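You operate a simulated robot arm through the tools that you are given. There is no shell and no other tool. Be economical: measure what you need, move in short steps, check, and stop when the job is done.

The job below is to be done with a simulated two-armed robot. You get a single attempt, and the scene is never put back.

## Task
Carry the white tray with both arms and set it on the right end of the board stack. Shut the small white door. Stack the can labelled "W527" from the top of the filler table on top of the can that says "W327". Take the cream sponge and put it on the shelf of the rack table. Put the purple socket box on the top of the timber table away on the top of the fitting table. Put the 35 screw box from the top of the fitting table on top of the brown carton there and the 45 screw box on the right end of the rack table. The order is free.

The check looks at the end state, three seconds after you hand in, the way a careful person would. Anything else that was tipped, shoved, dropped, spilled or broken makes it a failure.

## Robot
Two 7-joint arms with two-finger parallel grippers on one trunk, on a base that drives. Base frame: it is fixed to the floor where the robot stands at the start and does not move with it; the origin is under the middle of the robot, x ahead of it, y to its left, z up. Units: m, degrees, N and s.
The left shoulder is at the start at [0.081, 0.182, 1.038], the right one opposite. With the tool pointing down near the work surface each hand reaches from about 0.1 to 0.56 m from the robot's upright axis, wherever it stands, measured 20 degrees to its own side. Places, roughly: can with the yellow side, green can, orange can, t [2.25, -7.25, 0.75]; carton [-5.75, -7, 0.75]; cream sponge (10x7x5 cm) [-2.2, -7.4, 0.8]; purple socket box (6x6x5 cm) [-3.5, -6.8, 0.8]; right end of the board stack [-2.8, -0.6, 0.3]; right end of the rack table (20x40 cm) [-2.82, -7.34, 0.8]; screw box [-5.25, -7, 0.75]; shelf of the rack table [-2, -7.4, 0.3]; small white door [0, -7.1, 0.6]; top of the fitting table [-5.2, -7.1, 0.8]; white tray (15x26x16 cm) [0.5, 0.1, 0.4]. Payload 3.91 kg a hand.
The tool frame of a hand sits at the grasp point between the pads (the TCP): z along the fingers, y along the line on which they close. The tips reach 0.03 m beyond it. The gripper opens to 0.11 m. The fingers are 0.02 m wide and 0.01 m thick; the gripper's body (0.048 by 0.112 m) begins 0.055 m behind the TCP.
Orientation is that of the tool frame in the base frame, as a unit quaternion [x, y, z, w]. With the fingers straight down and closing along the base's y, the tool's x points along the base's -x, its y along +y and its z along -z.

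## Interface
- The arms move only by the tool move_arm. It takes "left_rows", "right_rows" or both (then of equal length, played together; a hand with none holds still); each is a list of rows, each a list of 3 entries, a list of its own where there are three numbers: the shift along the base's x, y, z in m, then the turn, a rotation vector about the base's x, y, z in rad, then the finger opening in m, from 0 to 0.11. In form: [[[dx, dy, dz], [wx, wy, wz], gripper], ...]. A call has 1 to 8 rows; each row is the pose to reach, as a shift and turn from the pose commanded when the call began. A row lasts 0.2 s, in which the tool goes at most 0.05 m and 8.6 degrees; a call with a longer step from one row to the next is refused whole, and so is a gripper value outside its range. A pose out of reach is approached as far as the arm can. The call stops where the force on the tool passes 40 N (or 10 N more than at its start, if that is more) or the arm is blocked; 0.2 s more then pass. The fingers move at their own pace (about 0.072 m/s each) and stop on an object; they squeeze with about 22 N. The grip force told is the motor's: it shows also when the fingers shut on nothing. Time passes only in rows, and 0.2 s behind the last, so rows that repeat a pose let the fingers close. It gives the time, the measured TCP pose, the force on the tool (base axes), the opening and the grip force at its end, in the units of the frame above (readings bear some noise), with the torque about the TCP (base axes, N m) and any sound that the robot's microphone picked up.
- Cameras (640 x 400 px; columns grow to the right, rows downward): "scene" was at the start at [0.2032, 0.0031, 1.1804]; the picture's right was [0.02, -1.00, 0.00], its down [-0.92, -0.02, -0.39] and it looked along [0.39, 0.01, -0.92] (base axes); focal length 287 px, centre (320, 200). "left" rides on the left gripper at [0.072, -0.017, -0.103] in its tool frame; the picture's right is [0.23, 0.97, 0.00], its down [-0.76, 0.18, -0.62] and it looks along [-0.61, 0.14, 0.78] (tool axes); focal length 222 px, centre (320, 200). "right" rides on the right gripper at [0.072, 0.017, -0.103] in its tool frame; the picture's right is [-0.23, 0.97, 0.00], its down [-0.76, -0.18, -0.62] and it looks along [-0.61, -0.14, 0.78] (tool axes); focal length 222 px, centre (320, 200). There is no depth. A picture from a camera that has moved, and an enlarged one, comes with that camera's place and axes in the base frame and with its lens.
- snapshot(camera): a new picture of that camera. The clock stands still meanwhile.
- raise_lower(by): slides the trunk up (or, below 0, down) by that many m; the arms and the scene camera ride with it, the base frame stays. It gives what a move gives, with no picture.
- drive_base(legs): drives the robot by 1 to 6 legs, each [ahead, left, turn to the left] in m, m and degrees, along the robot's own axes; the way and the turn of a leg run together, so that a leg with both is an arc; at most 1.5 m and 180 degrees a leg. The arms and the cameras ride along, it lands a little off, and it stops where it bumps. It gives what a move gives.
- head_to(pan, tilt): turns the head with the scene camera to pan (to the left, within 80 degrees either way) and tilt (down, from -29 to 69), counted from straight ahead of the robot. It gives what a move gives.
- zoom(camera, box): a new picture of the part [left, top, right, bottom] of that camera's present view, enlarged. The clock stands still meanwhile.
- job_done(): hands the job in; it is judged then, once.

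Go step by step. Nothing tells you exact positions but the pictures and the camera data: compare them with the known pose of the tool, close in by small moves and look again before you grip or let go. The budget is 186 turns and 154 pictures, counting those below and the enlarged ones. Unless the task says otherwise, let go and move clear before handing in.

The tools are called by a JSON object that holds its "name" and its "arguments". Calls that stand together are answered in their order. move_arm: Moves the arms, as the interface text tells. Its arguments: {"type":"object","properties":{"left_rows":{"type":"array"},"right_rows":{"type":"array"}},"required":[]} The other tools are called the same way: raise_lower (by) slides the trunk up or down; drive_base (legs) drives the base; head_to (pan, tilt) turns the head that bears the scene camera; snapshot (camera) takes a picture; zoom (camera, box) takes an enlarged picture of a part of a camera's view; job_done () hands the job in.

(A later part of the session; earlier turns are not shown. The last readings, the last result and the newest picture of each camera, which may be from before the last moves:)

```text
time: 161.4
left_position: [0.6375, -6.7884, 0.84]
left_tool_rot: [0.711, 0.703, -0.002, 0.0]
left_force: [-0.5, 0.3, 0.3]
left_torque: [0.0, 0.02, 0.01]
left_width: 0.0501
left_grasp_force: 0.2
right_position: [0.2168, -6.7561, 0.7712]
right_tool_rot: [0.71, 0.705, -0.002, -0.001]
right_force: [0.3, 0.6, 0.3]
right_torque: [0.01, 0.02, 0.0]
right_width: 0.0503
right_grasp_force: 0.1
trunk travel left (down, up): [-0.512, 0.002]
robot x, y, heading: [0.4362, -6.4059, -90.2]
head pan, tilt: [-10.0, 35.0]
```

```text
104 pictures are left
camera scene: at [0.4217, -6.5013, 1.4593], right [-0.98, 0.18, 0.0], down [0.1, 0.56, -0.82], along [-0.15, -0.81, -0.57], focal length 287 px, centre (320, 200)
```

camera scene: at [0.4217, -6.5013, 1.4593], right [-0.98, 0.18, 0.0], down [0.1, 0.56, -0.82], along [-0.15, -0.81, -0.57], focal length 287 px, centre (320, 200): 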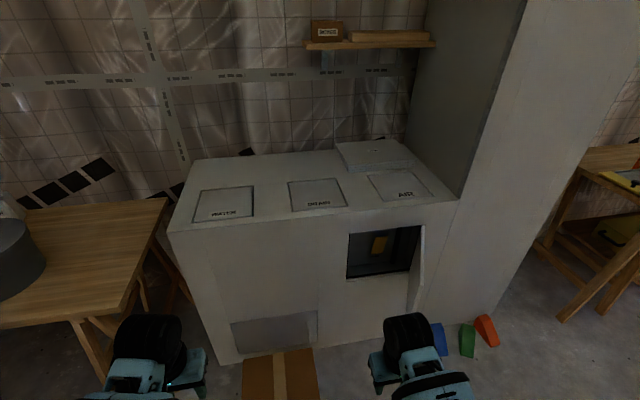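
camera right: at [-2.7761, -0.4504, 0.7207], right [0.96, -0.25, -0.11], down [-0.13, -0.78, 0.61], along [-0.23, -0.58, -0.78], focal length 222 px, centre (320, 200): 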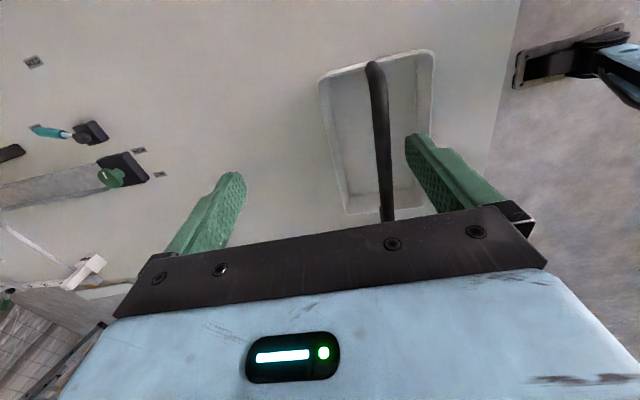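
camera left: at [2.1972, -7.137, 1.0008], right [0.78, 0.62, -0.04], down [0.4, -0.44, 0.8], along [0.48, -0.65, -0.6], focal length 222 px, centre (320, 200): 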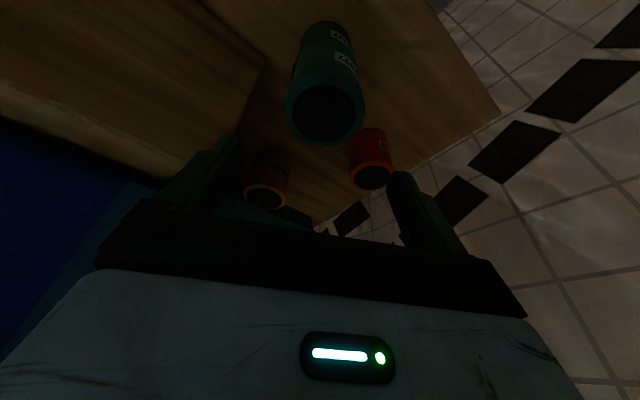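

The door swings out at the right of the opening. I zoom in to get its geometry.

{"name": "zoom", "arguments": {"camera": "scene", "box": [320, 210, 480, 310]}}

{"name": "head_to", "arguments": {"pan": -35, "tilt": 45}}

{"name": "snapshot", "arguments": {"camera": "scene"}}

```text
4.00 times, centred on (400, 260) of scene
camera zoom: at [0.4217, -6.5013, 1.4593], right [-0.98, 0.18, 0.0], down [0.1, 0.56, -0.82], along [-0.15, -0.81, -0.57], focal length 1148 px, centre (0, -40)
```

zoom: 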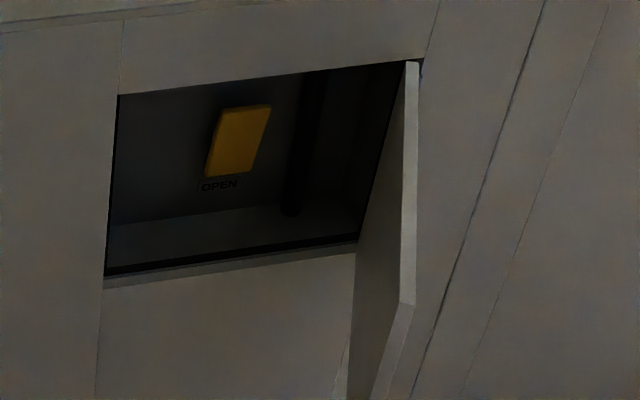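

```text
time: 162.3
left_position: [0.6384, -6.7878, 0.841]
left_tool_rot: [0.711, 0.703, -0.001, 0.0]
left_force: [-0.2, 0.2, 0.0]
left_torque: [0.01, -0.02, 0.02]
left_width: 0.0499
left_grasp_force: 0.0
right_position: [0.2169, -6.7552, 0.7715]
right_tool_rot: [0.709, 0.705, -0.001, -0.001]
right_force: [0.1, -1.2, 0.4]
right_torque: [0.0, -0.04, 0.03]
right_width: 0.05
right_grasp_force: 0.1
trunk travel left (down, up): [-0.512, 0.002]
robot x, y, heading: [0.4396, -6.4041, -90.1]
head pan, tilt: [-35.0, 45.0]
```

```text
102 pictures are left
camera scene: at [0.3906, -6.4811, 1.4445], right [-0.82, 0.58, 0.0], down [0.41, 0.58, -0.71], along [-0.41, -0.58, -0.71], focal length 287 px, centre (320, 200)
```

scene: 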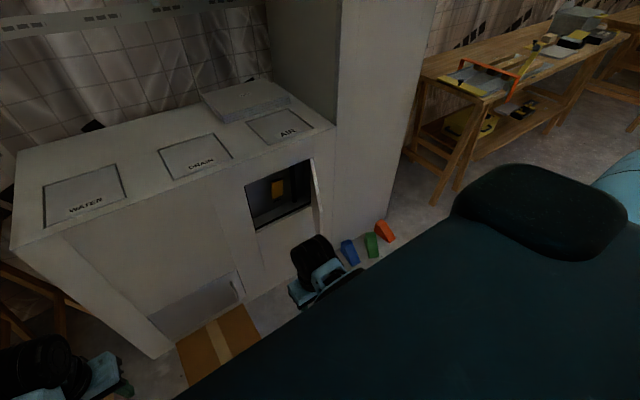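

Computed: door hinge at (−0.14, −7.29), free edge at (0.0, −7.02), open about 62°, z 0.485–0.735. It closes by pushing its outer face toward +x/−y with the right hand. I move to the spot in front, staying left of the carton's clear side.

{"name": "drive_base", "arguments": {"legs": [[0, -0.42, 0]]}}

{"name": "raise_lower", "arguments": {"by": -0.09}}

{"name": "head_to", "arguments": {"pan": -10, "tilt": 55}}

{"name": "snapshot", "arguments": {"camera": "scene"}}

```text
time: 166.5
left_position: [0.2191, -6.7873, 0.8398]
left_tool_rot: [0.709, 0.705, -0.001, 0.0]
left_force: [0.2, 0.1, 0.6]
left_torque: [0.01, -0.02, 0.03]
left_width: 0.05
left_grasp_force: 0.1
right_position: [-0.2028, -6.7555, 0.7714]
right_tool_rot: [0.709, 0.705, 0.0, -0.001]
right_force: [-0.8, -0.2, 0.7]
right_torque: [0.0, 0.02, 0.0]
right_width: 0.0502
right_grasp_force: 0.1
trunk travel left (down, up): [-0.512, 0.002]
robot x, y, heading: [0.0188, -6.4057, -90.3]
head pan, tilt: [-35.0, 45.0]
```

```text
time: 167.8
left_position: [0.2189, -6.7881, 0.7495]
left_tool_rot: [0.709, 0.705, -0.001, -0.001]
left_force: [0.1, 0.9, -0.1]
left_torque: [-0.03, 0.01, -0.01]
left_width: 0.0502
left_grasp_force: 0.0
right_position: [-0.2037, -6.7559, 0.6814]
right_tool_rot: [0.708, 0.706, -0.001, 0.0]
right_force: [0.7, -0.3, 0.2]
right_torque: [0.02, 0.03, 0.03]
right_width: 0.0501
right_grasp_force: 0.1
trunk travel left (down, up): [-0.422, 0.092]
robot x, y, heading: [0.016, -6.4041, -89.9]
head pan, tilt: [-35.0, 45.0]
```

```text
time: 168.7
left_position: [0.2196, -6.7873, 0.7503]
left_tool_rot: [0.709, 0.706, 0.0, 0.0]
left_force: [-0.5, -0.9, 0.3]
left_torque: [0.03, 0.0, -0.02]
left_width: 0.0501
left_grasp_force: 0.0
right_position: [-0.2027, -6.7555, 0.6813]
right_tool_rot: [0.709, 0.705, -0.001, -0.001]
right_force: [1.4, 0.0, -0.6]
right_torque: [-0.04, 0.0, 0.0]
right_width: 0.0503
right_grasp_force: 0.1
trunk travel left (down, up): [-0.422, 0.092]
robot x, y, heading: [0.0182, -6.4048, -90.0]
head pan, tilt: [-10.0, 55.0]
```

```text
101 pictures are left
camera scene: at [0.0046, -6.5765, 1.3256], right [-0.98, 0.17, 0.0], down [0.14, 0.81, -0.57], along [-0.1, -0.56, -0.82], focal length 287 px, centre (320, 200)
```

scene: 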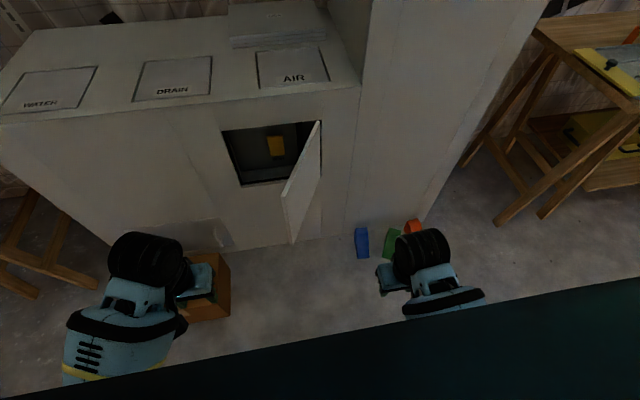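

The geometry checks out and both the carton and the floor wedges stay outside my path. I drive ahead, closing the right fingers and leaning that hand back.

{"name": "drive_base", "arguments": {"legs": [[0.37, 0, 0]]}}

{"name": "move_arm", "arguments": {"right_rows": [[[0, 0.01, 0], [-0.13, 0, 0], 0.0], [[0, 0.02, 0], [-0.26, 0, 0], 0.0], [[0, 0.03, 0], [-0.39, 0, 0], 0.0], [[0, 0.03, 0], [-0.5, 0, 0], 0.0]]}}

{"name": "snapshot", "arguments": {"camera": "scene"}}

{"name": "snapshot", "arguments": {"camera": "right"}}

```text
time: 171.0
left_position: [0.2188, -7.1525, 0.7501]
left_tool_rot: [0.71, 0.704, -0.001, 0.0]
left_force: [-0.3, -0.2, -0.8]
left_torque: [0.02, -0.01, -0.03]
left_width: 0.0504
left_grasp_force: 0.0
right_position: [-0.2051, -7.1221, 0.6805]
right_tool_rot: [0.71, 0.704, 0.0, -0.001]
right_force: [0.8, -0.5, -0.3]
right_torque: [-0.01, 0.0, 0.01]
right_width: 0.0501
right_grasp_force: 0.1
trunk travel left (down, up): [-0.422, 0.092]
robot x, y, heading: [0.0158, -6.7706, -90.1]
head pan, tilt: [-10.0, 55.0]
```

```text
time: 172.0
left_position: [0.2179, -7.1544, 0.7497]
left_tool_rot: [0.71, 0.704, -0.001, -0.002]
left_force: [0.1, 0.4, 0.1]
left_torque: [0.02, 0.01, 0.01]
left_width: 0.0502
left_grasp_force: 0.1
right_position: [-0.2057, -7.0913, 0.6819]
right_tool_rot: [0.687, 0.683, -0.176, 0.176]
right_force: [0.1, -0.2, 0.2]
right_torque: [0.02, 0.01, 0.01]
right_width: 0.0001
right_grasp_force: 22.0
trunk travel left (down, up): [-0.422, 0.092]
robot x, y, heading: [0.0153, -6.7683, -90.1]
head pan, tilt: [-10.0, 55.0]
```

```text
100 pictures are left
camera scene: at [0.0038, -6.9427, 1.3256], right [-0.98, 0.18, 0.0], down [0.14, 0.81, -0.57], along [-0.1, -0.56, -0.82], focal length 287 px, centre (320, 200)
```

scene: 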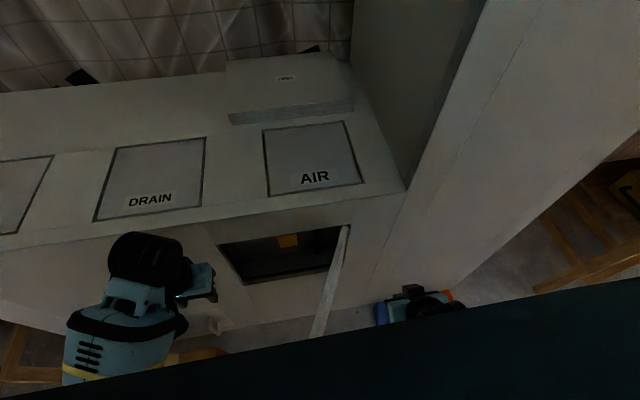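

```text
99 pictures are left
camera right: at [-0.1869, -6.9786, 0.7381], right [0.97, -0.21, 0.11], down [-0.18, -0.37, 0.91], along [-0.15, -0.91, -0.39], focal length 222 px, centre (320, 200)
```

right: 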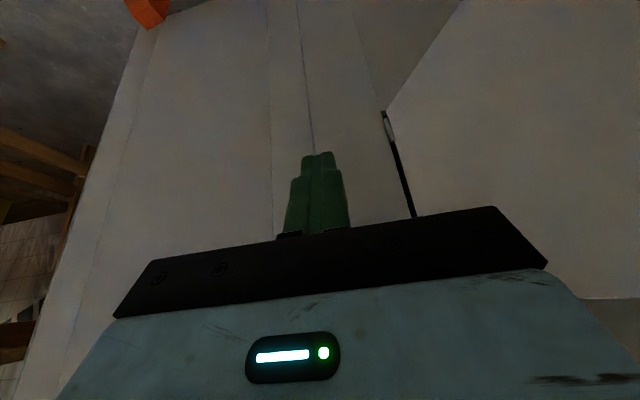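

The right hand stands on the door's outer side. I sweep it along the closing arc while lifting the left hand out of the door's way.

{"name": "move_arm", "arguments": {"left_rows": [[[0.01, 0.02, 0.03], [0, 0, 0], 0.05], [[0.02, 0.04, 0.06], [0, 0, 0], 0.05], [[0.03, 0.06, 0.08], [0, 0, 0], 0.05], [[0.03, 0.07, 0.1], [0, 0, 0], 0.05], [[0.03, 0.07, 0.1], [0, 0, 0], 0.05], [[0.03, 0.07, 0.1], [0, 0, 0], 0.05], [[0.03, 0.07, 0.1], [0, 0, 0], 0.05], [[0.03, 0.07, 0.1], [0, 0, 0], 0.05]], "right_rows": [[[0.045, 0.02, 0], [0, 0, 0], 0.0], [[0.09, 0.03, 0], [0, 0, 0], 0.0], [[0.125, 0.012, 0], [0, 0, 0], 0.0], [[0.16, -0.01, 0], [0, 0, 0], 0.0], [[0.19, -0.032, 0], [0, 0, 0], 0.0], [[0.215, -0.054, 0], [0, 0, 0], 0.0], [[0.235, -0.075, 0], [0, 0, 0], 0.0], [[0.25, -0.095, 0], [0, 0, 0], 0.0]]}}

{"name": "snapshot", "arguments": {"camera": "scene"}}

```text
time: 172.8
left_position: [0.2453, -7.0984, 0.8237]
left_tool_rot: [0.711, 0.704, -0.001, -0.001]
left_force: [0.2, 0.4, 0.5]
left_torque: [-0.03, -0.01, 0.0]
left_width: 0.0499
left_grasp_force: 0.0
right_position: [-0.162, -7.0648, 0.6661]
right_tool_rot: [0.638, 0.724, -0.232, 0.122]
right_force: [-0.7, -0.3, 0.3]
right_torque: [0.04, -0.04, -0.01]
right_width: 0.0002
right_grasp_force: 22.3
trunk travel left (down, up): [-0.422, 0.092]
robot x, y, heading: [0.0186, -6.7714, -89.9]
head pan, tilt: [-10.0, 55.0]
stopped in row 3 (right hand): the arm was blocked; the commanded pose is now the measured one
```

```text
98 pictures are left
camera scene: at [0.0044, -6.9426, 1.3256], right [-0.98, 0.18, 0.0], down [0.14, 0.81, -0.57], along [-0.1, -0.56, -0.82], focal length 287 px, centre (320, 200)
```

scene: 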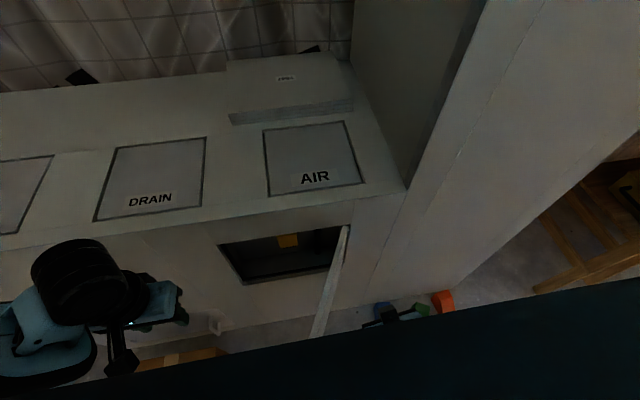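

The leaned wrist runs into its limit this close in. I straighten the hand to vertical for the first part of the push.

{"name": "move_arm", "arguments": {"right_rows": [[[-0.01, 0, 0.005], [0.13, -0.04, -0.031], 0.0], [[-0.02, 0, 0.01], [0.26, -0.08, -0.062], 0.0], [[-0.02, 0, 0.02], [0.39, -0.12, -0.093], 0.0], [[-0.02, -0.01, 0.02], [0.507, -0.157, -0.123], 0.0], [[0.02, -0.005, 0.02], [0.507, -0.157, -0.123], 0.0], [[0.065, 0, 0.02], [0.507, -0.157, -0.123], 0.0]]}}

{"name": "snapshot", "arguments": {"camera": "right"}}

```text
time: 174.4
left_position: [0.2436, -7.1001, 0.8235]
left_tool_rot: [0.71, 0.704, 0.0, 0.0]
left_force: [-0.9, 0.4, 0.7]
left_torque: [0.01, 0.03, -0.03]
left_width: 0.0499
left_grasp_force: 0.0
right_position: [-0.1575, -7.0796, 0.6813]
right_tool_rot: [0.698, 0.713, -0.062, -0.037]
right_force: [-0.3, -0.4, 0.2]
right_torque: [0.01, -0.01, -0.01]
right_width: 0.0
right_grasp_force: 21.7
trunk travel left (down, up): [-0.422, 0.092]
robot x, y, heading: [0.0211, -6.7683, -90.2]
head pan, tilt: [-10.0, 55.0]
stopped in row 6 (right hand): the arm was blocked; the commanded pose is now the measured one
```

```text
97 pictures are left
camera right: at [-0.1275, -7.0031, 0.7777], right [0.97, -0.21, -0.13], down [-0.07, -0.74, 0.67], along [-0.23, -0.64, -0.73], focal length 222 px, centre (320, 200)
```

right: 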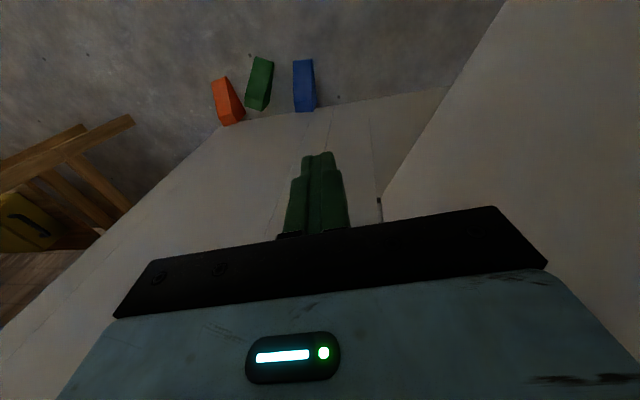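

The hand is too close to the trunk to sweep inward. I back the base 0.13 m, so the arm works at mid range.

{"name": "drive_base", "arguments": {"legs": [[-0.13, 0, 0]]}}

{"name": "move_arm", "arguments": {"right_rows": [[[0, -0.045, 0], [0.04, 0.06, 0.0], 0.0], [[0, -0.09, 0], [0.07, 0.1, 0.0], 0.0], [[0.0, -0.125, 0], [0.07, 0.1, 0.0], 0.0], [[0.03, -0.125, 0], [0.07, 0.1, 0.0], 0.0], [[0.055, -0.125, 0], [0.07, 0.1, 0], 0.0]]}}

{"name": "snapshot", "arguments": {"camera": "right"}}

```text
time: 175.7
left_position: [0.2444, -6.9677, 0.8243]
left_tool_rot: [0.71, 0.704, 0.0, 0.0]
left_force: [0.2, -0.1, -0.3]
left_torque: [-0.02, 0.0, 0.02]
left_width: 0.0498
left_grasp_force: 0.1
right_position: [-0.1573, -6.9484, 0.6805]
right_tool_rot: [0.697, 0.714, -0.061, -0.036]
right_force: [0.3, 0.5, -0.3]
right_torque: [0.0, 0.01, 0.0]
right_width: 0.0
right_grasp_force: 21.6
trunk travel left (down, up): [-0.422, 0.092]
robot x, y, heading: [0.0185, -6.6396, -90.1]
head pan, tilt: [-10.0, 55.0]
```

```text
time: 176.9
left_position: [0.2445, -6.9703, 0.8235]
left_tool_rot: [0.71, 0.704, 0.0, -0.001]
left_force: [0.2, 0.2, -0.9]
left_torque: [0.0, -0.04, 0.02]
left_width: 0.05
left_grasp_force: 0.0
right_position: [-0.1203, -7.0751, 0.6744]
right_tool_rot: [0.692, 0.709, -0.082, -0.11]
right_force: [-0.3, -0.1, -0.1]
right_torque: [-0.01, 0.0, 0.01]
right_width: 0.0
right_grasp_force: 21.8
trunk travel left (down, up): [-0.422, 0.092]
robot x, y, heading: [0.0167, -6.6413, -90.1]
head pan, tilt: [-10.0, 55.0]
```

```text
96 pictures are left
camera right: at [-0.0778, -7.0054, 0.7727], right [0.94, -0.2, -0.27], down [0.01, -0.79, 0.61], along [-0.34, -0.58, -0.74], focal length 222 px, centre (320, 200)
```

right: 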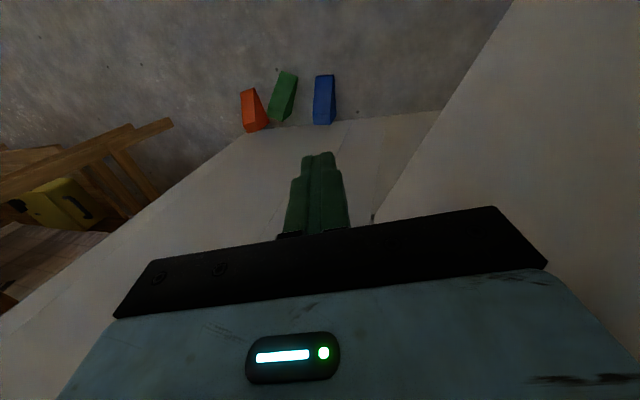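

Good, it moves freely here. I straighten the hand's lean and sweep along the arc.

{"name": "move_arm", "arguments": {"right_rows": [[[0, 0, 0.003], [-0.02, -0.14, -0.012], 0.0], [[0.01, 0, 0.006], [-0.04, -0.275, -0.024], 0.0], [[0.05, -0.012, 0.006], [-0.04, -0.275, -0.024], 0.0], [[0.088, -0.035, 0.006], [-0.04, -0.275, -0.024], 0.0], [[0.11, -0.051, 0.006], [-0.04, -0.275, -0.024], 0.0], [[0.13, -0.07, 0.006], [-0.04, -0.275, -0.024], 0.0], [[0.146, -0.088, 0.006], [-0.04, -0.275, -0.024], 0.0], [[0.16, -0.105, 0.006], [-0.04, -0.275, -0.024], 0.0]]}}

{"name": "snapshot", "arguments": {"camera": "scene"}}

```text
time: 178.0
left_position: [0.2446, -6.9695, 0.8242]
left_tool_rot: [0.71, 0.704, 0.0, 0.0]
left_force: [0.5, 0.1, -0.5]
left_torque: [0.03, -0.02, 0.02]
left_width: 0.0504
left_grasp_force: 0.1
right_position: [-0.0903, -7.1184, 0.6575]
right_tool_rot: [0.717, 0.695, -0.035, -0.034]
right_force: [-0.5, 0.4, -0.2]
right_torque: [0.03, 0.01, 0.02]
right_width: 0.0
right_grasp_force: 22.3
trunk travel left (down, up): [-0.422, 0.092]
robot x, y, heading: [0.0199, -6.643, -90.3]
head pan, tilt: [-10.0, 55.0]
stopped in row 5 (right hand): the arm was blocked; the commanded pose is now the measured one
```

```text
95 pictures are left
camera scene: at [0.0039, -6.8132, 1.3256], right [-0.98, 0.18, 0.0], down [0.14, 0.81, -0.57], along [-0.1, -0.56, -0.82], focal length 287 px, centre (320, 200)
```

scene: 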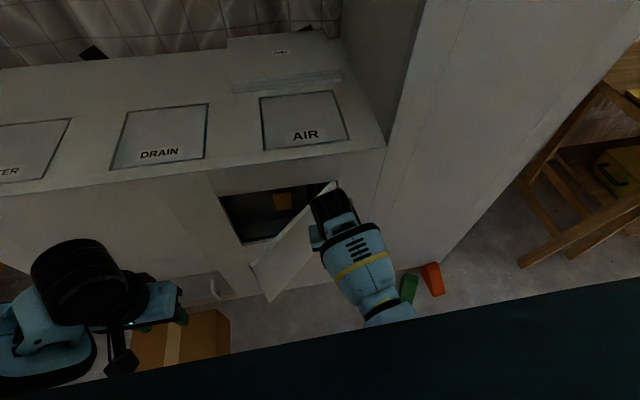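

The door has moved to about 43°, but I was pushing too near the hinge with the gripper body. I step back and re-approach near its free edge.

{"name": "move_arm", "arguments": {"right_rows": [[[-0.01, 0.04, 0.01], [0, -0.05, 0.015], 0.0], [[-0.01, 0.08, 0.02], [0, -0.098, 0.031], 0.0], [[0.03, 0.09, 0.025], [0, -0.098, 0.031], 0.0], [[0.07, 0.09, 0.025], [0, -0.098, 0.031], 0.0], [[0.11, 0.09, 0.025], [0, -0.098, 0.031], 0.0], [[0.145, 0.09, 0.025], [0, -0.098, 0.031], 0.0], [[0.155, 0.06, 0.025], [0, -0.098, 0.031], 0.0]]}}

{"name": "snapshot", "arguments": {"camera": "scene"}}

```text
time: 179.0
left_position: [0.2446, -6.9691, 0.8242]
left_tool_rot: [0.71, 0.704, 0.0, -0.001]
left_force: [0.7, -0.7, 0.7]
left_torque: [-0.01, -0.01, 0.0]
left_width: 0.0502
left_grasp_force: 0.1
right_position: [-0.1185, -7.0485, 0.6652]
right_tool_rot: [0.71, 0.699, -0.073, -0.05]
right_force: [0.0, -0.3, 0.5]
right_torque: [0.02, -0.01, -0.04]
right_width: 0.0
right_grasp_force: 21.7
trunk travel left (down, up): [-0.422, 0.092]
robot x, y, heading: [0.0185, -6.6409, -90.3]
head pan, tilt: [-10.0, 55.0]
stopped in row 5 (right hand): the arm was blocked; the commanded pose is now the measured one
```

```text
94 pictures are left
camera scene: at [0.0038, -6.8132, 1.3256], right [-0.98, 0.18, 0.0], down [0.14, 0.81, -0.57], along [-0.1, -0.56, -0.82], focal length 287 px, centre (320, 200)
```

scene: 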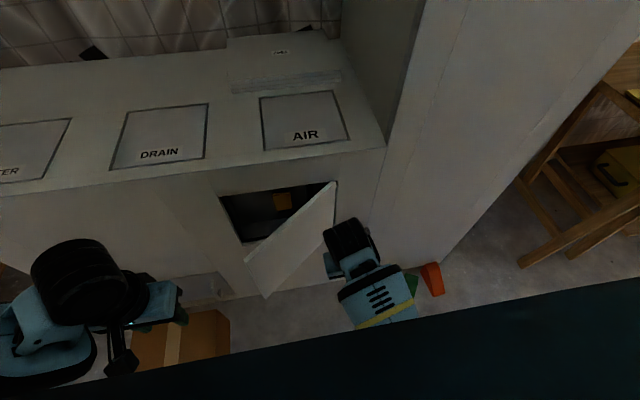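

The right arm cannot reach inward here, so the left hand is better for this. I strafe right so the left hand faces the door, then lower and close it.

{"name": "drive_base", "arguments": {"legs": [[0, -0.19, 0]]}}

{"name": "move_arm", "arguments": {"left_rows": [[[0, 0, -0.03], [-0.1, 0, 0], 0.0], [[0, 0, -0.06], [-0.2, 0, 0], 0.0], [[0, 0, -0.1], [-0.3, 0, 0], 0.0], [[0, 0, -0.13], [-0.35, 0, 0], 0.0], [[0, -0.03, -0.135], [-0.35, 0, 0], 0.0]]}}

{"name": "snapshot", "arguments": {"camera": "scene"}}

```text
time: 181.3
left_position: [0.0561, -6.9698, 0.8246]
left_tool_rot: [0.71, 0.704, 0.0, -0.001]
left_force: [0.8, 0.7, -0.1]
left_torque: [0.02, 0.0, 0.0]
left_width: 0.0501
left_grasp_force: 0.1
right_position: [-0.306, -7.0479, 0.6651]
right_tool_rot: [0.71, 0.699, -0.072, -0.049]
right_force: [-0.8, -0.6, 1.0]
right_torque: [0.01, 0.0, -0.04]
right_width: 0.0
right_grasp_force: 22.4
trunk travel left (down, up): [-0.422, 0.092]
robot x, y, heading: [-0.1713, -6.6422, -90.2]
head pan, tilt: [-10.0, 55.0]
```

```text
time: 182.5
left_position: [0.0562, -6.9995, 0.6881]
left_tool_rot: [0.699, 0.694, -0.123, 0.123]
left_force: [0.6, -0.4, -0.2]
left_torque: [0.02, 0.01, 0.0]
left_width: 0.0
left_grasp_force: 21.7
right_position: [-0.3067, -7.0485, 0.6645]
right_tool_rot: [0.711, 0.698, -0.073, -0.049]
right_force: [0.1, 0.3, -0.6]
right_torque: [0.03, 0.0, 0.02]
right_width: 0.0
right_grasp_force: 21.9
trunk travel left (down, up): [-0.422, 0.092]
robot x, y, heading: [-0.1723, -6.6419, -90.0]
head pan, tilt: [-10.0, 55.0]
```

```text
93 pictures are left
camera scene: at [-0.1845, -6.8135, 1.3255], right [-0.98, 0.18, 0.0], down [0.14, 0.81, -0.57], along [-0.1, -0.56, -0.82], focal length 287 px, centre (320, 200)
```

scene: 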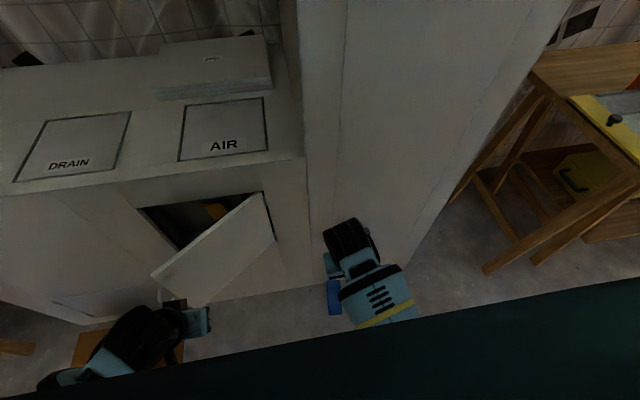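

The left fingertips are just outside the door's free half. I push along the arc.

{"name": "move_arm", "arguments": {"left_rows": [[[0.005, -0.04, 0], [0, 0, 0], 0.0], [[0.012, -0.075, 0], [0, 0, 0], 0.0], [[0.022, -0.105, 0], [0, 0, 0], 0.0], [[0.032, -0.135, 0], [0, 0, 0], 0.0], [[0.04, -0.16, 0], [0, 0, 0], 0.0]]}}

{"name": "snapshot", "arguments": {"camera": "scene"}}

```text
time: 183.7
left_position: [0.0963, -7.1611, 0.6897]
left_tool_rot: [0.699, 0.693, -0.124, 0.122]
left_force: [-1.1, -1.1, -0.6]
left_torque: [0.0, -0.01, 0.0]
left_width: 0.0002
left_grasp_force: 21.9
right_position: [-0.3074, -7.0484, 0.6651]
right_tool_rot: [0.71, 0.699, -0.074, -0.049]
right_force: [0.0, -0.6, 0.7]
right_torque: [0.02, -0.01, -0.03]
right_width: 0.0002
right_grasp_force: 22.0
trunk travel left (down, up): [-0.422, 0.092]
robot x, y, heading: [-0.1676, -6.6421, -90.2]
head pan, tilt: [-10.0, 55.0]
```

```text
92 pictures are left
camera scene: at [-0.1844, -6.8131, 1.3255], right [-0.98, 0.18, 0.0], down [0.14, 0.81, -0.57], along [-0.1, -0.56, -0.82], focal length 287 px, centre (320, 200)
```

scene: 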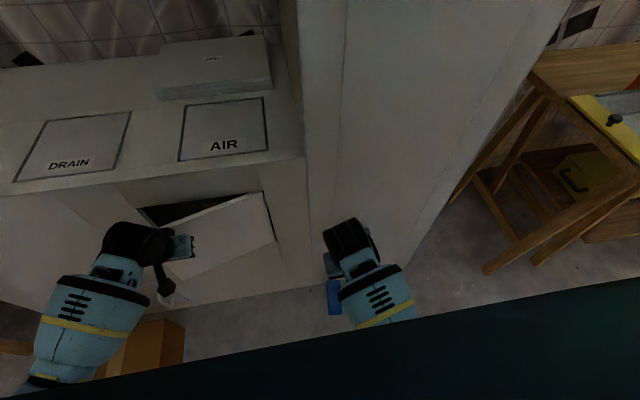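

The door is nearly shut. I drive 6 cm ahead, then finish the push with the arm.

{"name": "drive_base", "arguments": {"legs": [[0.06, 0, 0]]}}

{"name": "move_arm", "arguments": {"left_rows": [[[0, -0.01, 0], [0, 0, 0], 0.0], [[0, -0.02, 0], [0, 0, 0], 0.0], [[0, -0.03, 0], [0, 0, 0], 0.0], [[0, -0.04, 0], [0, 0, 0], 0.0], [[0, -0.05, 0], [0, 0, 0], 0.0], [[0, -0.06, 0], [0, 0, 0], 0.0]]}}

{"name": "snapshot", "arguments": {"camera": "scene"}}

```text
time: 184.6
left_position: [0.0961, -7.2185, 0.6885]
left_tool_rot: [0.699, 0.693, -0.123, 0.123]
left_force: [-0.5, -0.3, 0.5]
left_torque: [0.02, -0.03, 0.0]
left_width: 0.0001
left_grasp_force: 21.4
right_position: [-0.3073, -7.1072, 0.6659]
right_tool_rot: [0.71, 0.699, -0.074, -0.05]
right_force: [0.4, -0.8, -0.5]
right_torque: [0.01, 0.01, -0.02]
right_width: 0.0
right_grasp_force: 21.1
trunk travel left (down, up): [-0.422, 0.092]
robot x, y, heading: [-0.1712, -6.7001, -90.3]
head pan, tilt: [-10.0, 55.0]
```

```text
time: 185.2
left_position: [0.0966, -7.2339, 0.6883]
left_tool_rot: [0.699, 0.695, -0.12, 0.12]
left_force: [-1.5, 9.5, 2.9]
left_torque: [-0.72, -0.04, 0.15]
left_width: 0.0
left_grasp_force: 22.5
right_position: [-0.3069, -7.1068, 0.6662]
right_tool_rot: [0.711, 0.698, -0.073, -0.05]
right_force: [-0.7, 0.4, -0.5]
right_torque: [-0.01, 0.04, 0.02]
right_width: 0.0
right_grasp_force: 22.1
trunk travel left (down, up): [-0.422, 0.092]
robot x, y, heading: [-0.1722, -6.6966, -90.1]
head pan, tilt: [-10.0, 55.0]
stopped in row 3 (left hand): the force on the tool passed its limit at 43 N (the readings are from after the stop); the commanded pose is now the measured one
```

```text
91 pictures are left
camera scene: at [-0.1844, -6.8718, 1.3255], right [-0.98, 0.18, 0.0], down [0.14, 0.81, -0.57], along [-0.1, -0.56, -0.82], focal length 287 px, centre (320, 200)
```

scene: 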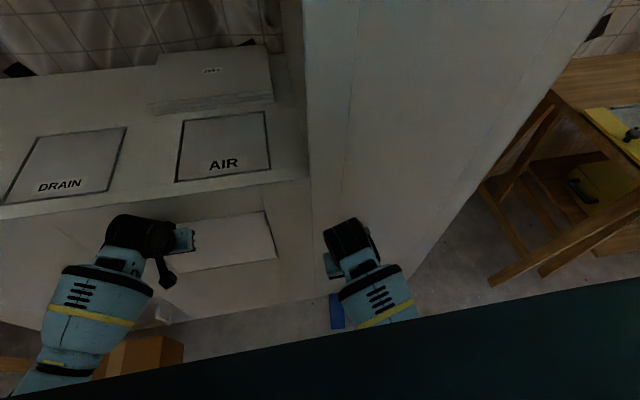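

The door hit its stop at 43 N – it is shut. I withdraw and verify while backing off.

{"name": "move_arm", "arguments": {"left_rows": [[[0, 0.03, 0], [0, 0, 0], 0.0], [[0, 0.06, 0.02], [0.1, 0, 0], 0.0], [[0, 0.08, 0.05], [0.2, 0, 0], 0.0], [[0, 0.09, 0.08], [0.34, 0, 0], 0.0]]}}

{"name": "drive_base", "arguments": {"legs": [[-0.3, 0, 0]]}}

{"name": "head_to", "arguments": {"pan": 15, "tilt": 40}}

{"name": "snapshot", "arguments": {"camera": "scene"}}

{"name": "head_to", "arguments": {"pan": -65, "tilt": 25}}

{"name": "snapshot", "arguments": {"camera": "scene"}}

```text
time: 186.2
left_position: [0.0965, -7.1425, 0.7693]
left_tool_rot: [0.71, 0.704, -0.001, 0.0]
left_force: [0.0, -0.4, -0.6]
left_torque: [0.0, 0.03, 0.04]
left_width: 0.0001
left_grasp_force: 22.2
right_position: [-0.307, -7.1069, 0.6656]
right_tool_rot: [0.711, 0.698, -0.074, -0.049]
right_force: [-0.4, -0.1, -0.6]
right_torque: [-0.06, -0.02, 0.02]
right_width: 0.0001
right_grasp_force: 21.6
trunk travel left (down, up): [-0.422, 0.092]
robot x, y, heading: [-0.1738, -6.7015, -90.4]
head pan, tilt: [-10.0, 55.0]
```

```text
time: 188.3
left_position: [0.0971, -6.8433, 0.7696]
left_tool_rot: [0.709, 0.705, -0.002, 0.001]
left_force: [-0.2, -0.4, -1.0]
left_torque: [0.01, 0.05, -0.03]
left_width: 0.0
left_grasp_force: 21.8
right_position: [-0.3057, -6.8041, 0.6666]
right_tool_rot: [0.711, 0.697, -0.074, -0.05]
right_force: [-0.8, -0.1, 0.2]
right_torque: [-0.04, -0.04, 0.0]
right_width: 0.0
right_grasp_force: 21.3
trunk travel left (down, up): [-0.422, 0.092]
robot x, y, heading: [-0.1719, -6.3968, -90.2]
head pan, tilt: [-10.0, 55.0]
```

```text
time: 189.2
left_position: [0.0965, -6.8427, 0.7686]
left_tool_rot: [0.71, 0.704, -0.001, 0.001]
left_force: [-0.7, 0.1, -0.6]
left_torque: [0.0, 0.0, -0.04]
left_width: 0.0
left_grasp_force: 21.9
right_position: [-0.3074, -6.806, 0.6662]
right_tool_rot: [0.71, 0.698, -0.074, -0.05]
right_force: [0.3, -0.4, 0.2]
right_torque: [0.01, 0.01, 0.0]
right_width: 0.0
right_grasp_force: 21.9
trunk travel left (down, up): [-0.422, 0.092]
robot x, y, heading: [-0.17, -6.3937, -90.1]
head pan, tilt: [15.0, 40.0]
```

```text
90 pictures are left
camera scene: at [-0.1492, -6.5815, 1.3462], right [-0.97, -0.25, 0.0], down [-0.16, 0.62, -0.77], along [0.19, -0.74, -0.64], focal length 287 px, centre (320, 200)
```

scene: 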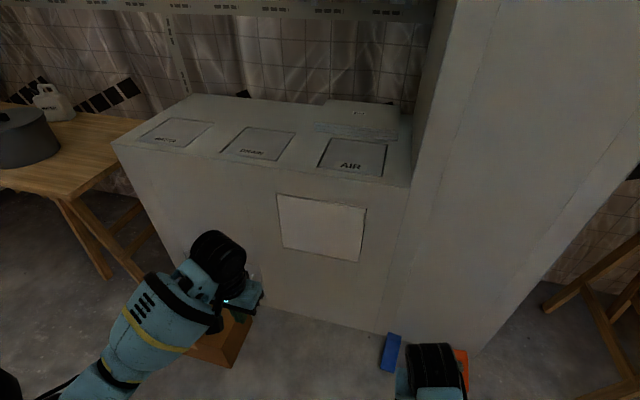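

```text
time: 190.7
left_position: [0.0978, -6.8422, 0.7685]
left_tool_rot: [0.711, 0.704, -0.002, 0.001]
left_force: [-0.3, 0.2, 0.9]
left_torque: [-0.02, -0.03, 0.0]
left_width: 0.0
left_grasp_force: 22.3
right_position: [-0.3062, -6.8055, 0.6655]
right_tool_rot: [0.711, 0.697, -0.073, -0.05]
right_force: [1.0, 0.8, 0.5]
right_torque: [0.02, -0.01, 0.01]
right_width: 0.0003
right_grasp_force: 21.9
trunk travel left (down, up): [-0.422, 0.092]
robot x, y, heading: [-0.1714, -6.3994, -90.1]
head pan, tilt: [-65.0, 25.0]
```

```text
89 pictures are left
camera scene: at [-0.2544, -6.5379, 1.3696], right [-0.42, 0.91, 0.0], down [0.38, 0.18, -0.91], along [-0.82, -0.38, -0.42], focal length 287 px, centre (320, 200)
```

scene: 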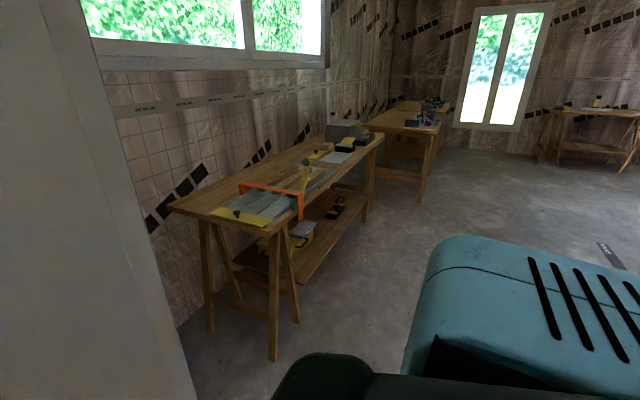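

The door sits flush and shut. Next the rack table: I straighten the right hand, raise the trunk, and strafe along to about x = −2.2.

{"name": "move_arm", "arguments": {"right_rows": [[[-0.02, 0, 0.04], [0.01, -0.06, 0.006], 0.02], [[-0.04, 0, 0.08], [0.02, -0.12, 0.013], 0.05], [[-0.06, 0, 0.12], [0.033, -0.174, 0.02], 0.05]]}}

{"name": "raise_lower", "arguments": {"by": 0.09}}

{"name": "drive_base", "arguments": {"legs": [[0, -1.0, 0], [0, -1.0, 0]]}}

{"name": "head_to", "arguments": {"pan": 0, "tilt": 35}}

{"name": "snapshot", "arguments": {"camera": "scene"}}

```text
time: 191.7
left_position: [0.0968, -6.8428, 0.7692]
left_tool_rot: [0.71, 0.704, -0.001, 0.0]
left_force: [1.0, 0.3, 0.6]
left_torque: [-0.03, 0.01, -0.01]
left_width: 0.0
left_grasp_force: 22.2
right_position: [-0.4437, -6.8047, 0.7731]
right_tool_rot: [0.712, 0.697, -0.062, -0.064]
right_force: [-0.5, -0.7, 0.8]
right_torque: [-0.02, 0.01, 0.02]
right_width: 0.0502
right_grasp_force: 0.1
right hand out of reach, approached as far as the arm can: row 3
trunk travel left (down, up): [-0.422, 0.092]
robot x, y, heading: [-0.1695, -6.3975, -90.2]
head pan, tilt: [-65.0, 25.0]
stopped in row 3 (right hand): the arm was blocked; the commanded pose is now the measured one
```

```text
time: 192.9
left_position: [0.0964, -6.8431, 0.8576]
left_tool_rot: [0.711, 0.703, -0.001, 0.0]
left_force: [-0.1, -0.1, 0.2]
left_torque: [0.03, 0.0, 0.0]
left_width: 0.0
left_grasp_force: 22.4
right_position: [-0.4429, -6.8049, 0.865]
right_tool_rot: [0.712, 0.696, -0.063, -0.064]
right_force: [0.1, 1.2, 0.0]
right_torque: [0.01, -0.01, -0.01]
right_width: 0.05
right_grasp_force: 0.1
trunk travel left (down, up): [-0.512, 0.002]
robot x, y, heading: [-0.1703, -6.3982, -90.0]
head pan, tilt: [-65.0, 25.0]
```

```text
time: 210.8
left_position: [-1.9136, -6.8243, 0.858]
left_tool_rot: [0.711, 0.703, -0.002, 0.001]
left_force: [0.6, -0.1, 0.5]
left_torque: [-0.03, 0.0, 0.03]
left_width: 0.0
left_grasp_force: 21.4
right_position: [-2.454, -6.7859, 0.8636]
right_tool_rot: [0.713, 0.695, -0.063, -0.065]
right_force: [-0.2, -0.6, 0.4]
right_torque: [0.02, -0.02, 0.02]
right_width: 0.0501
right_grasp_force: 0.0
trunk travel left (down, up): [-0.512, 0.002]
robot x, y, heading: [-2.1834, -6.3807, -90.3]
head pan, tilt: [-65.0, 25.0]
```

```text
time: 212.1
left_position: [-1.914, -6.8248, 0.8592]
left_tool_rot: [0.711, 0.703, -0.001, 0.002]
left_force: [0.4, 0.4, -0.2]
left_torque: [-0.01, -0.01, 0.0]
left_width: 0.0
left_grasp_force: 22.1
right_position: [-2.4547, -6.7845, 0.8641]
right_tool_rot: [0.713, 0.696, -0.063, -0.065]
right_force: [-0.2, 0.1, 0.3]
right_torque: [0.03, -0.01, 0.0]
right_width: 0.0502
right_grasp_force: 0.1
trunk travel left (down, up): [-0.512, 0.002]
robot x, y, heading: [-2.1795, -6.3773, -90.4]
head pan, tilt: [0.0, 35.0]
```

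```text
88 pictures are left
camera scene: at [-2.181, -6.4763, 1.4593], right [-1.0, 0.01, 0.0], down [0.0, 0.57, -0.82], along [-0.01, -0.82, -0.57], focal length 287 px, centre (320, 200)
```

scene: 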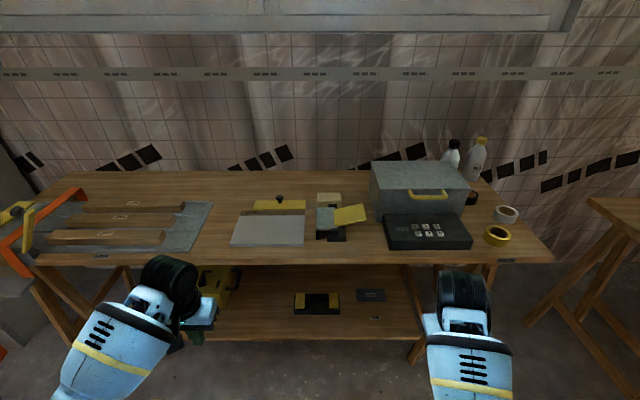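

The rack table is ahead, with a lower shelf. I zoom in to find the cream sponge and free shelf space.

{"name": "zoom", "arguments": {"camera": "scene", "box": [220, 170, 400, 282]}}

{"name": "zoom", "arguments": {"camera": "scene", "box": [200, 250, 440, 400]}}

```text
3.56 times, centred on (310, 226) of scene
camera zoom: at [-2.181, -6.4763, 1.4593], right [-1.0, 0.01, 0.0], down [0.0, 0.57, -0.82], along [-0.01, -0.82, -0.57], focal length 1020 px, centre (356, 108)
```

zoom: 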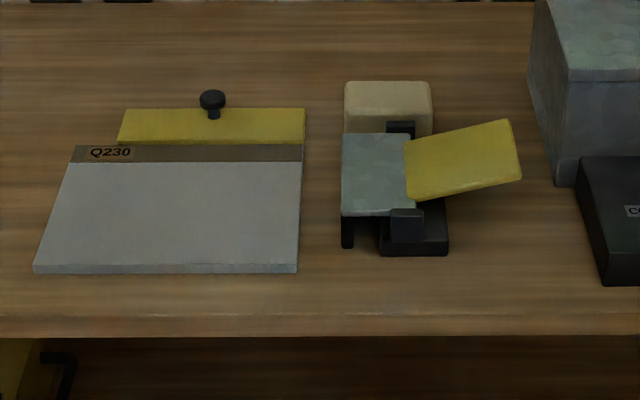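

```text
2.67 times, centred on (320, 325) of scene
camera zoom: at [-2.181, -6.4763, 1.4593], right [-1.0, 0.01, 0.0], down [0.0, 0.57, -0.82], along [-0.01, -0.82, -0.57], focal length 765 px, centre (320, -133)
```

zoom: 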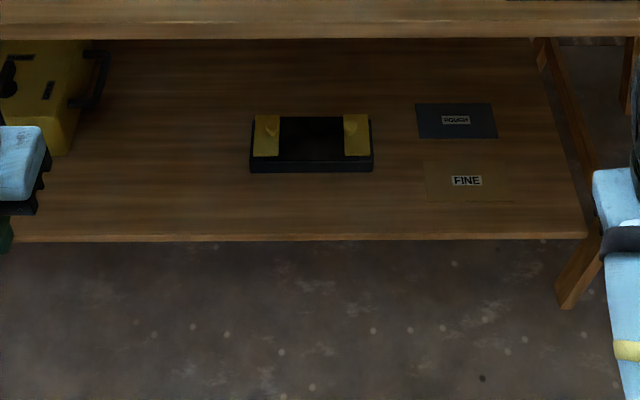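

The cream sponge (about −2.23, −7.45, long side along x) lies behind a small stand. I'll grip it with the left hand leaned back 40° so I can later set it flat on the shelf. First I stow the right hand back and lean the left.

{"name": "move_arm", "arguments": {"left_rows": [[[0, 0, 0.01], [-0.09, 0, 0], 0.03], [[0, 0, 0.02], [-0.18, 0, 0], 0.06], [[0, 0, 0.03], [-0.27, 0, 0], 0.09], [[0, 0, 0.04], [-0.36, 0, 0], 0.11], [[0, 0, 0.05], [-0.45, 0, 0], 0.11], [[0, 0, 0.06], [-0.54, 0, 0], 0.11], [[0, 0, 0.07], [-0.62, 0, 0], 0.11], [[0, 0, 0.07], [-0.7, 0, 0], 0.11]], "right_rows": [[[-0.02, 0.042, -0.01], [0, 0.01, 0], 0.05], [[-0.04, 0.084, -0.02], [0, 0.02, 0], 0.05], [[-0.06, 0.126, -0.03], [0, 0.03, 0], 0.05], [[-0.08, 0.168, -0.04], [0, 0.04, 0], 0.05], [[-0.1, 0.21, -0.05], [0, 0.05, 0], 0.05], [[-0.12, 0.252, -0.06], [0, 0.06, 0], 0.05], [[-0.14, 0.294, -0.07], [0, 0.07, 0], 0.05], [[-0.16, 0.336, -0.08], [0, 0.08, 0], 0.05]]}}

{"name": "drive_base", "arguments": {"legs": [[0, -0.26, 0], [0.3, 0, 0]]}}

{"name": "snapshot", "arguments": {"camera": "left"}}

{"name": "head_to", "arguments": {"pan": 0, "tilt": 45}}

{"name": "snapshot", "arguments": {"camera": "scene"}}

```text
time: 212.8
left_position: [-1.9137, -6.8241, 0.8825]
left_tool_rot: [0.708, 0.699, -0.072, 0.072]
left_force: [-0.6, 0.4, -0.4]
left_torque: [0.0, 0.01, -0.02]
left_width: 0.0902
left_grasp_force: 0.4
right_position: [-2.498, -6.7709, 0.913]
right_tool_rot: [0.717, 0.683, -0.14, 0.005]
right_force: [-0.1, 0.3, -0.6]
right_torque: [0.02, -0.03, 0.04]
right_width: 0.05
right_grasp_force: 0.1
trunk travel left (down, up): [-0.512, 0.002]
robot x, y, heading: [-2.1794, -6.3785, -90.5]
head pan, tilt: [0.0, 35.0]
stopped in row 3 (right hand): the arm was blocked; the commanded pose is now the measured one
```

```text
time: 217.4
left_position: [-2.176, -7.1236, 0.8804]
left_tool_rot: [0.708, 0.699, -0.072, 0.072]
left_force: [-0.2, -0.1, -0.4]
left_torque: [0.02, 0.01, -0.02]
left_width: 0.0899
left_grasp_force: 0.1
right_position: [-2.7611, -7.07, 0.9127]
right_tool_rot: [0.718, 0.682, -0.139, 0.005]
right_force: [-0.3, -0.1, 0.8]
right_torque: [0.0, -0.02, -0.01]
right_width: 0.0499
right_grasp_force: 0.1
trunk travel left (down, up): [-0.512, 0.002]
robot x, y, heading: [-2.442, -6.6765, -90.5]
head pan, tilt: [0.0, 35.0]
```

```text
85 pictures are left
camera left: at [-2.1915, -7.0295, 0.9663], right [0.98, 0.21, -0.04], down [0.17, -0.62, 0.77], along [0.13, -0.76, -0.64], focal length 222 px, centre (320, 200)
```

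left: 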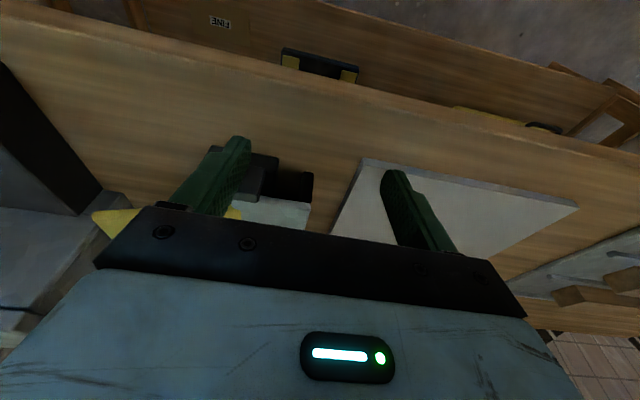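

```text
time: 218.1
left_position: [-2.1762, -7.1235, 0.8807]
left_tool_rot: [0.708, 0.699, -0.073, 0.073]
left_force: [0.1, -0.9, 1.1]
left_torque: [-0.02, 0.0, 0.0]
left_width: 0.09
left_grasp_force: 0.0
right_position: [-2.7589, -7.0686, 0.9134]
right_tool_rot: [0.718, 0.682, -0.14, 0.005]
right_force: [-0.7, -0.7, -0.1]
right_torque: [0.0, -0.02, 0.0]
right_width: 0.05
right_grasp_force: 0.1
trunk travel left (down, up): [-0.512, 0.002]
robot x, y, heading: [-2.4405, -6.6808, -90.4]
head pan, tilt: [0.0, 45.0]
```

```text
84 pictures are left
camera scene: at [-2.4428, -6.7686, 1.4445], right [-1.0, 0.01, 0.0], down [0.01, 0.71, -0.71], along [-0.01, -0.71, -0.71], focal length 287 px, centre (320, 200)
```

scene: 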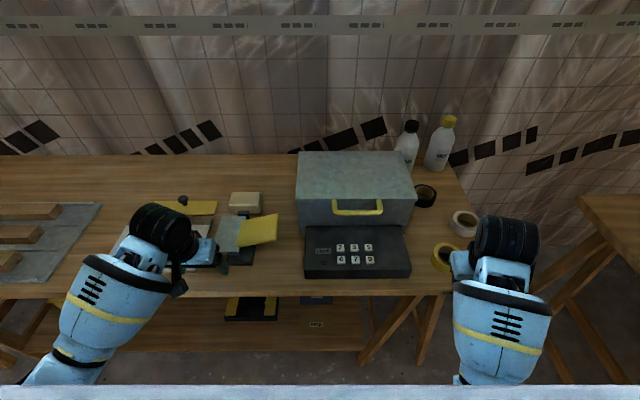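

Refining with these views: table top z ≈ 0.80, front edge y ≈ −7.09, sponge centre (−2.23, −7.374), its top at 0.85. I shift the right hand away from the grey box, lean the left hand further, and drive 0.1 m in.

{"name": "move_arm", "arguments": {"left_rows": [[[0, 0.01, 0.02], [-0.12, 0, 0], 0.11], [[0, 0.02, 0.04], [-0.24, 0, 0], 0.11], [[0, 0.02, 0.05], [-0.36, 0, 0], 0.11], [[0, 0.02, 0.06], [-0.48, 0, 0], 0.11]], "right_rows": [[[-0.02, 0, 0], [0, 0, 0], 0.05], [[-0.04, 0, 0], [0, 0, 0], 0.05], [[-0.05, 0, 0], [0, 0, 0], 0.05], [[-0.05, 0, 0], [0, 0, 0], 0.05]]}}

{"name": "drive_base", "arguments": {"legs": [[0.1, 0, 0.4]]}}

{"name": "snapshot", "arguments": {"camera": "left"}}

{"name": "snapshot", "arguments": {"camera": "scene"}}

```text
time: 219.1
left_position: [-2.1747, -7.1043, 0.941]
left_tool_rot: [0.669, 0.662, -0.238, 0.24]
left_force: [0.4, -0.1, 0.5]
left_torque: [0.0, 0.04, -0.01]
left_width: 0.1099
left_grasp_force: 0.0
right_position: [-2.8093, -7.0678, 0.9125]
right_tool_rot: [0.718, 0.682, -0.14, 0.006]
right_force: [0.1, -0.2, 0.1]
right_torque: [0.03, 0.0, -0.01]
right_width: 0.0499
right_grasp_force: 0.0
trunk travel left (down, up): [-0.512, 0.002]
robot x, y, heading: [-2.442, -6.677, -90.4]
head pan, tilt: [0.0, 45.0]
```

```text
time: 220.2
left_position: [-2.173, -7.203, 0.9406]
left_tool_rot: [0.668, 0.664, -0.236, 0.24]
left_force: [0.1, 0.1, 0.4]
left_torque: [-0.04, 0.0, -0.02]
left_width: 0.11
left_grasp_force: 0.0
right_position: [-2.8073, -7.1722, 0.9117]
right_tool_rot: [0.715, 0.685, -0.138, 0.007]
right_force: [-0.7, -0.3, -1.2]
right_torque: [0.01, 0.02, 0.01]
right_width: 0.05
right_grasp_force: 0.1
trunk travel left (down, up): [-0.512, 0.002]
robot x, y, heading: [-2.4444, -6.7758, -90.3]
head pan, tilt: [0.0, 45.0]
```

```text
83 pictures are left
camera left: at [-2.19, -7.0789, 0.9738], right [0.98, 0.17, -0.14], down [0.17, -0.2, 0.97], along [0.14, -0.97, -0.22], focal length 222 px, centre (320, 200)
```

left: 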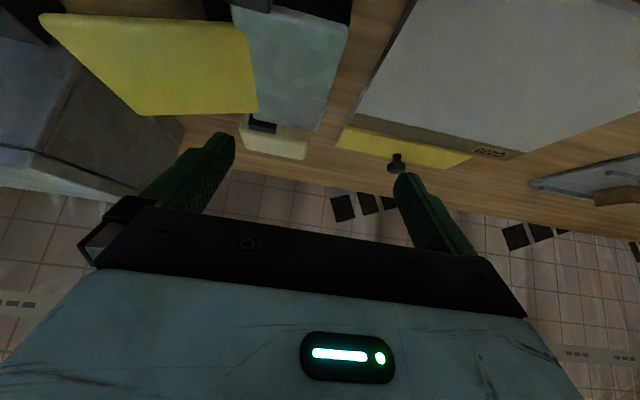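

```text
82 pictures are left
camera scene: at [-2.4427, -6.8695, 1.4444], right [-1.0, 0.0, 0.0], down [0.0, 0.71, -0.71], along [0.0, -0.71, -0.71], focal length 287 px, centre (320, 200)
```

scene: 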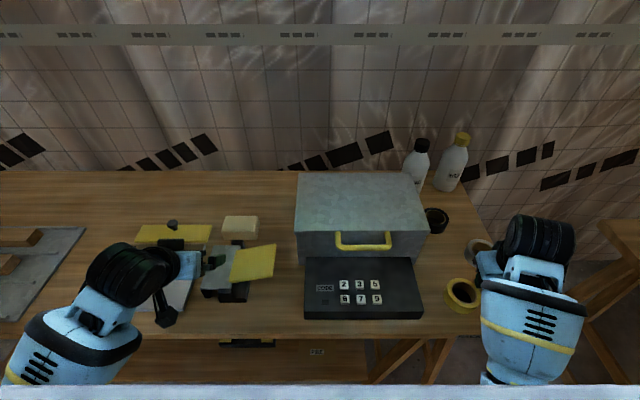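

The leaned hand's camera would foul the stand, so I use a ~20° lean and grip the sponge high. I move to a pre-grasp pose over it and look.

{"name": "move_arm", "arguments": {"left_rows": [[[-0.012, -0.035, 0.02], [0.12, 0, 0], 0.11], [[-0.025, -0.07, 0.02], [0.24, 0, 0], 0.11], [[-0.038, -0.105, 0.02], [0.34, 0, 0], 0.11], [[-0.05, -0.14, 0.01], [0.34, 0, 0], 0.11], [[-0.053, -0.171, 0.0], [0.34, 0, 0], 0.11], [[-0.053, -0.171, -0.01], [0.34, 0, 0], 0.11]]}}

{"name": "snapshot", "arguments": {"camera": "left"}}

{"name": "zoom", "arguments": {"camera": "scene", "box": [160, 180, 320, 280]}}

```text
time: 221.6
left_position: [-2.2264, -7.3727, 0.93]
left_tool_rot: [0.699, 0.693, -0.121, 0.123]
left_force: [-1.3, -0.7, 0.2]
left_torque: [0.03, 0.02, -0.03]
left_width: 0.1102
left_grasp_force: 0.0
right_position: [-2.8073, -7.1707, 0.9132]
right_tool_rot: [0.715, 0.685, -0.139, 0.006]
right_force: [0.3, -0.6, -0.2]
right_torque: [0.01, 0.03, 0.01]
right_width: 0.0502
right_grasp_force: 0.0
trunk travel left (down, up): [-0.512, 0.002]
robot x, y, heading: [-2.4391, -6.7802, -90.1]
head pan, tilt: [0.0, 45.0]
```

```text
81 pictures are left
camera left: at [-2.2426, -7.2675, 1.0018], right [0.98, 0.21, -0.07], down [0.17, -0.51, 0.85], along [0.14, -0.84, -0.53], focal length 222 px, centre (320, 200)
```

left: 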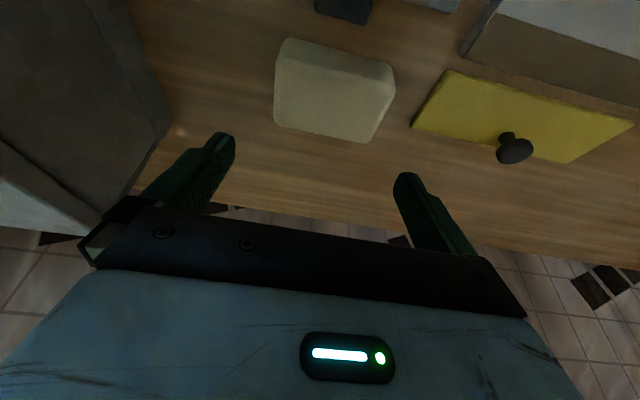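

```text
4.00 times, centred on (240, 230) of scene
camera zoom: at [-2.4425, -6.8688, 1.4445], right [-1.0, 0.0, 0.0], down [0.0, 0.71, -0.71], along [0.0, -0.71, -0.71], focal length 1148 px, centre (640, 80)
```

zoom: 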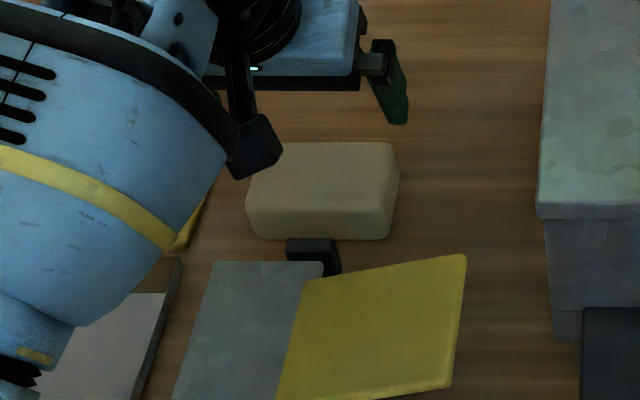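

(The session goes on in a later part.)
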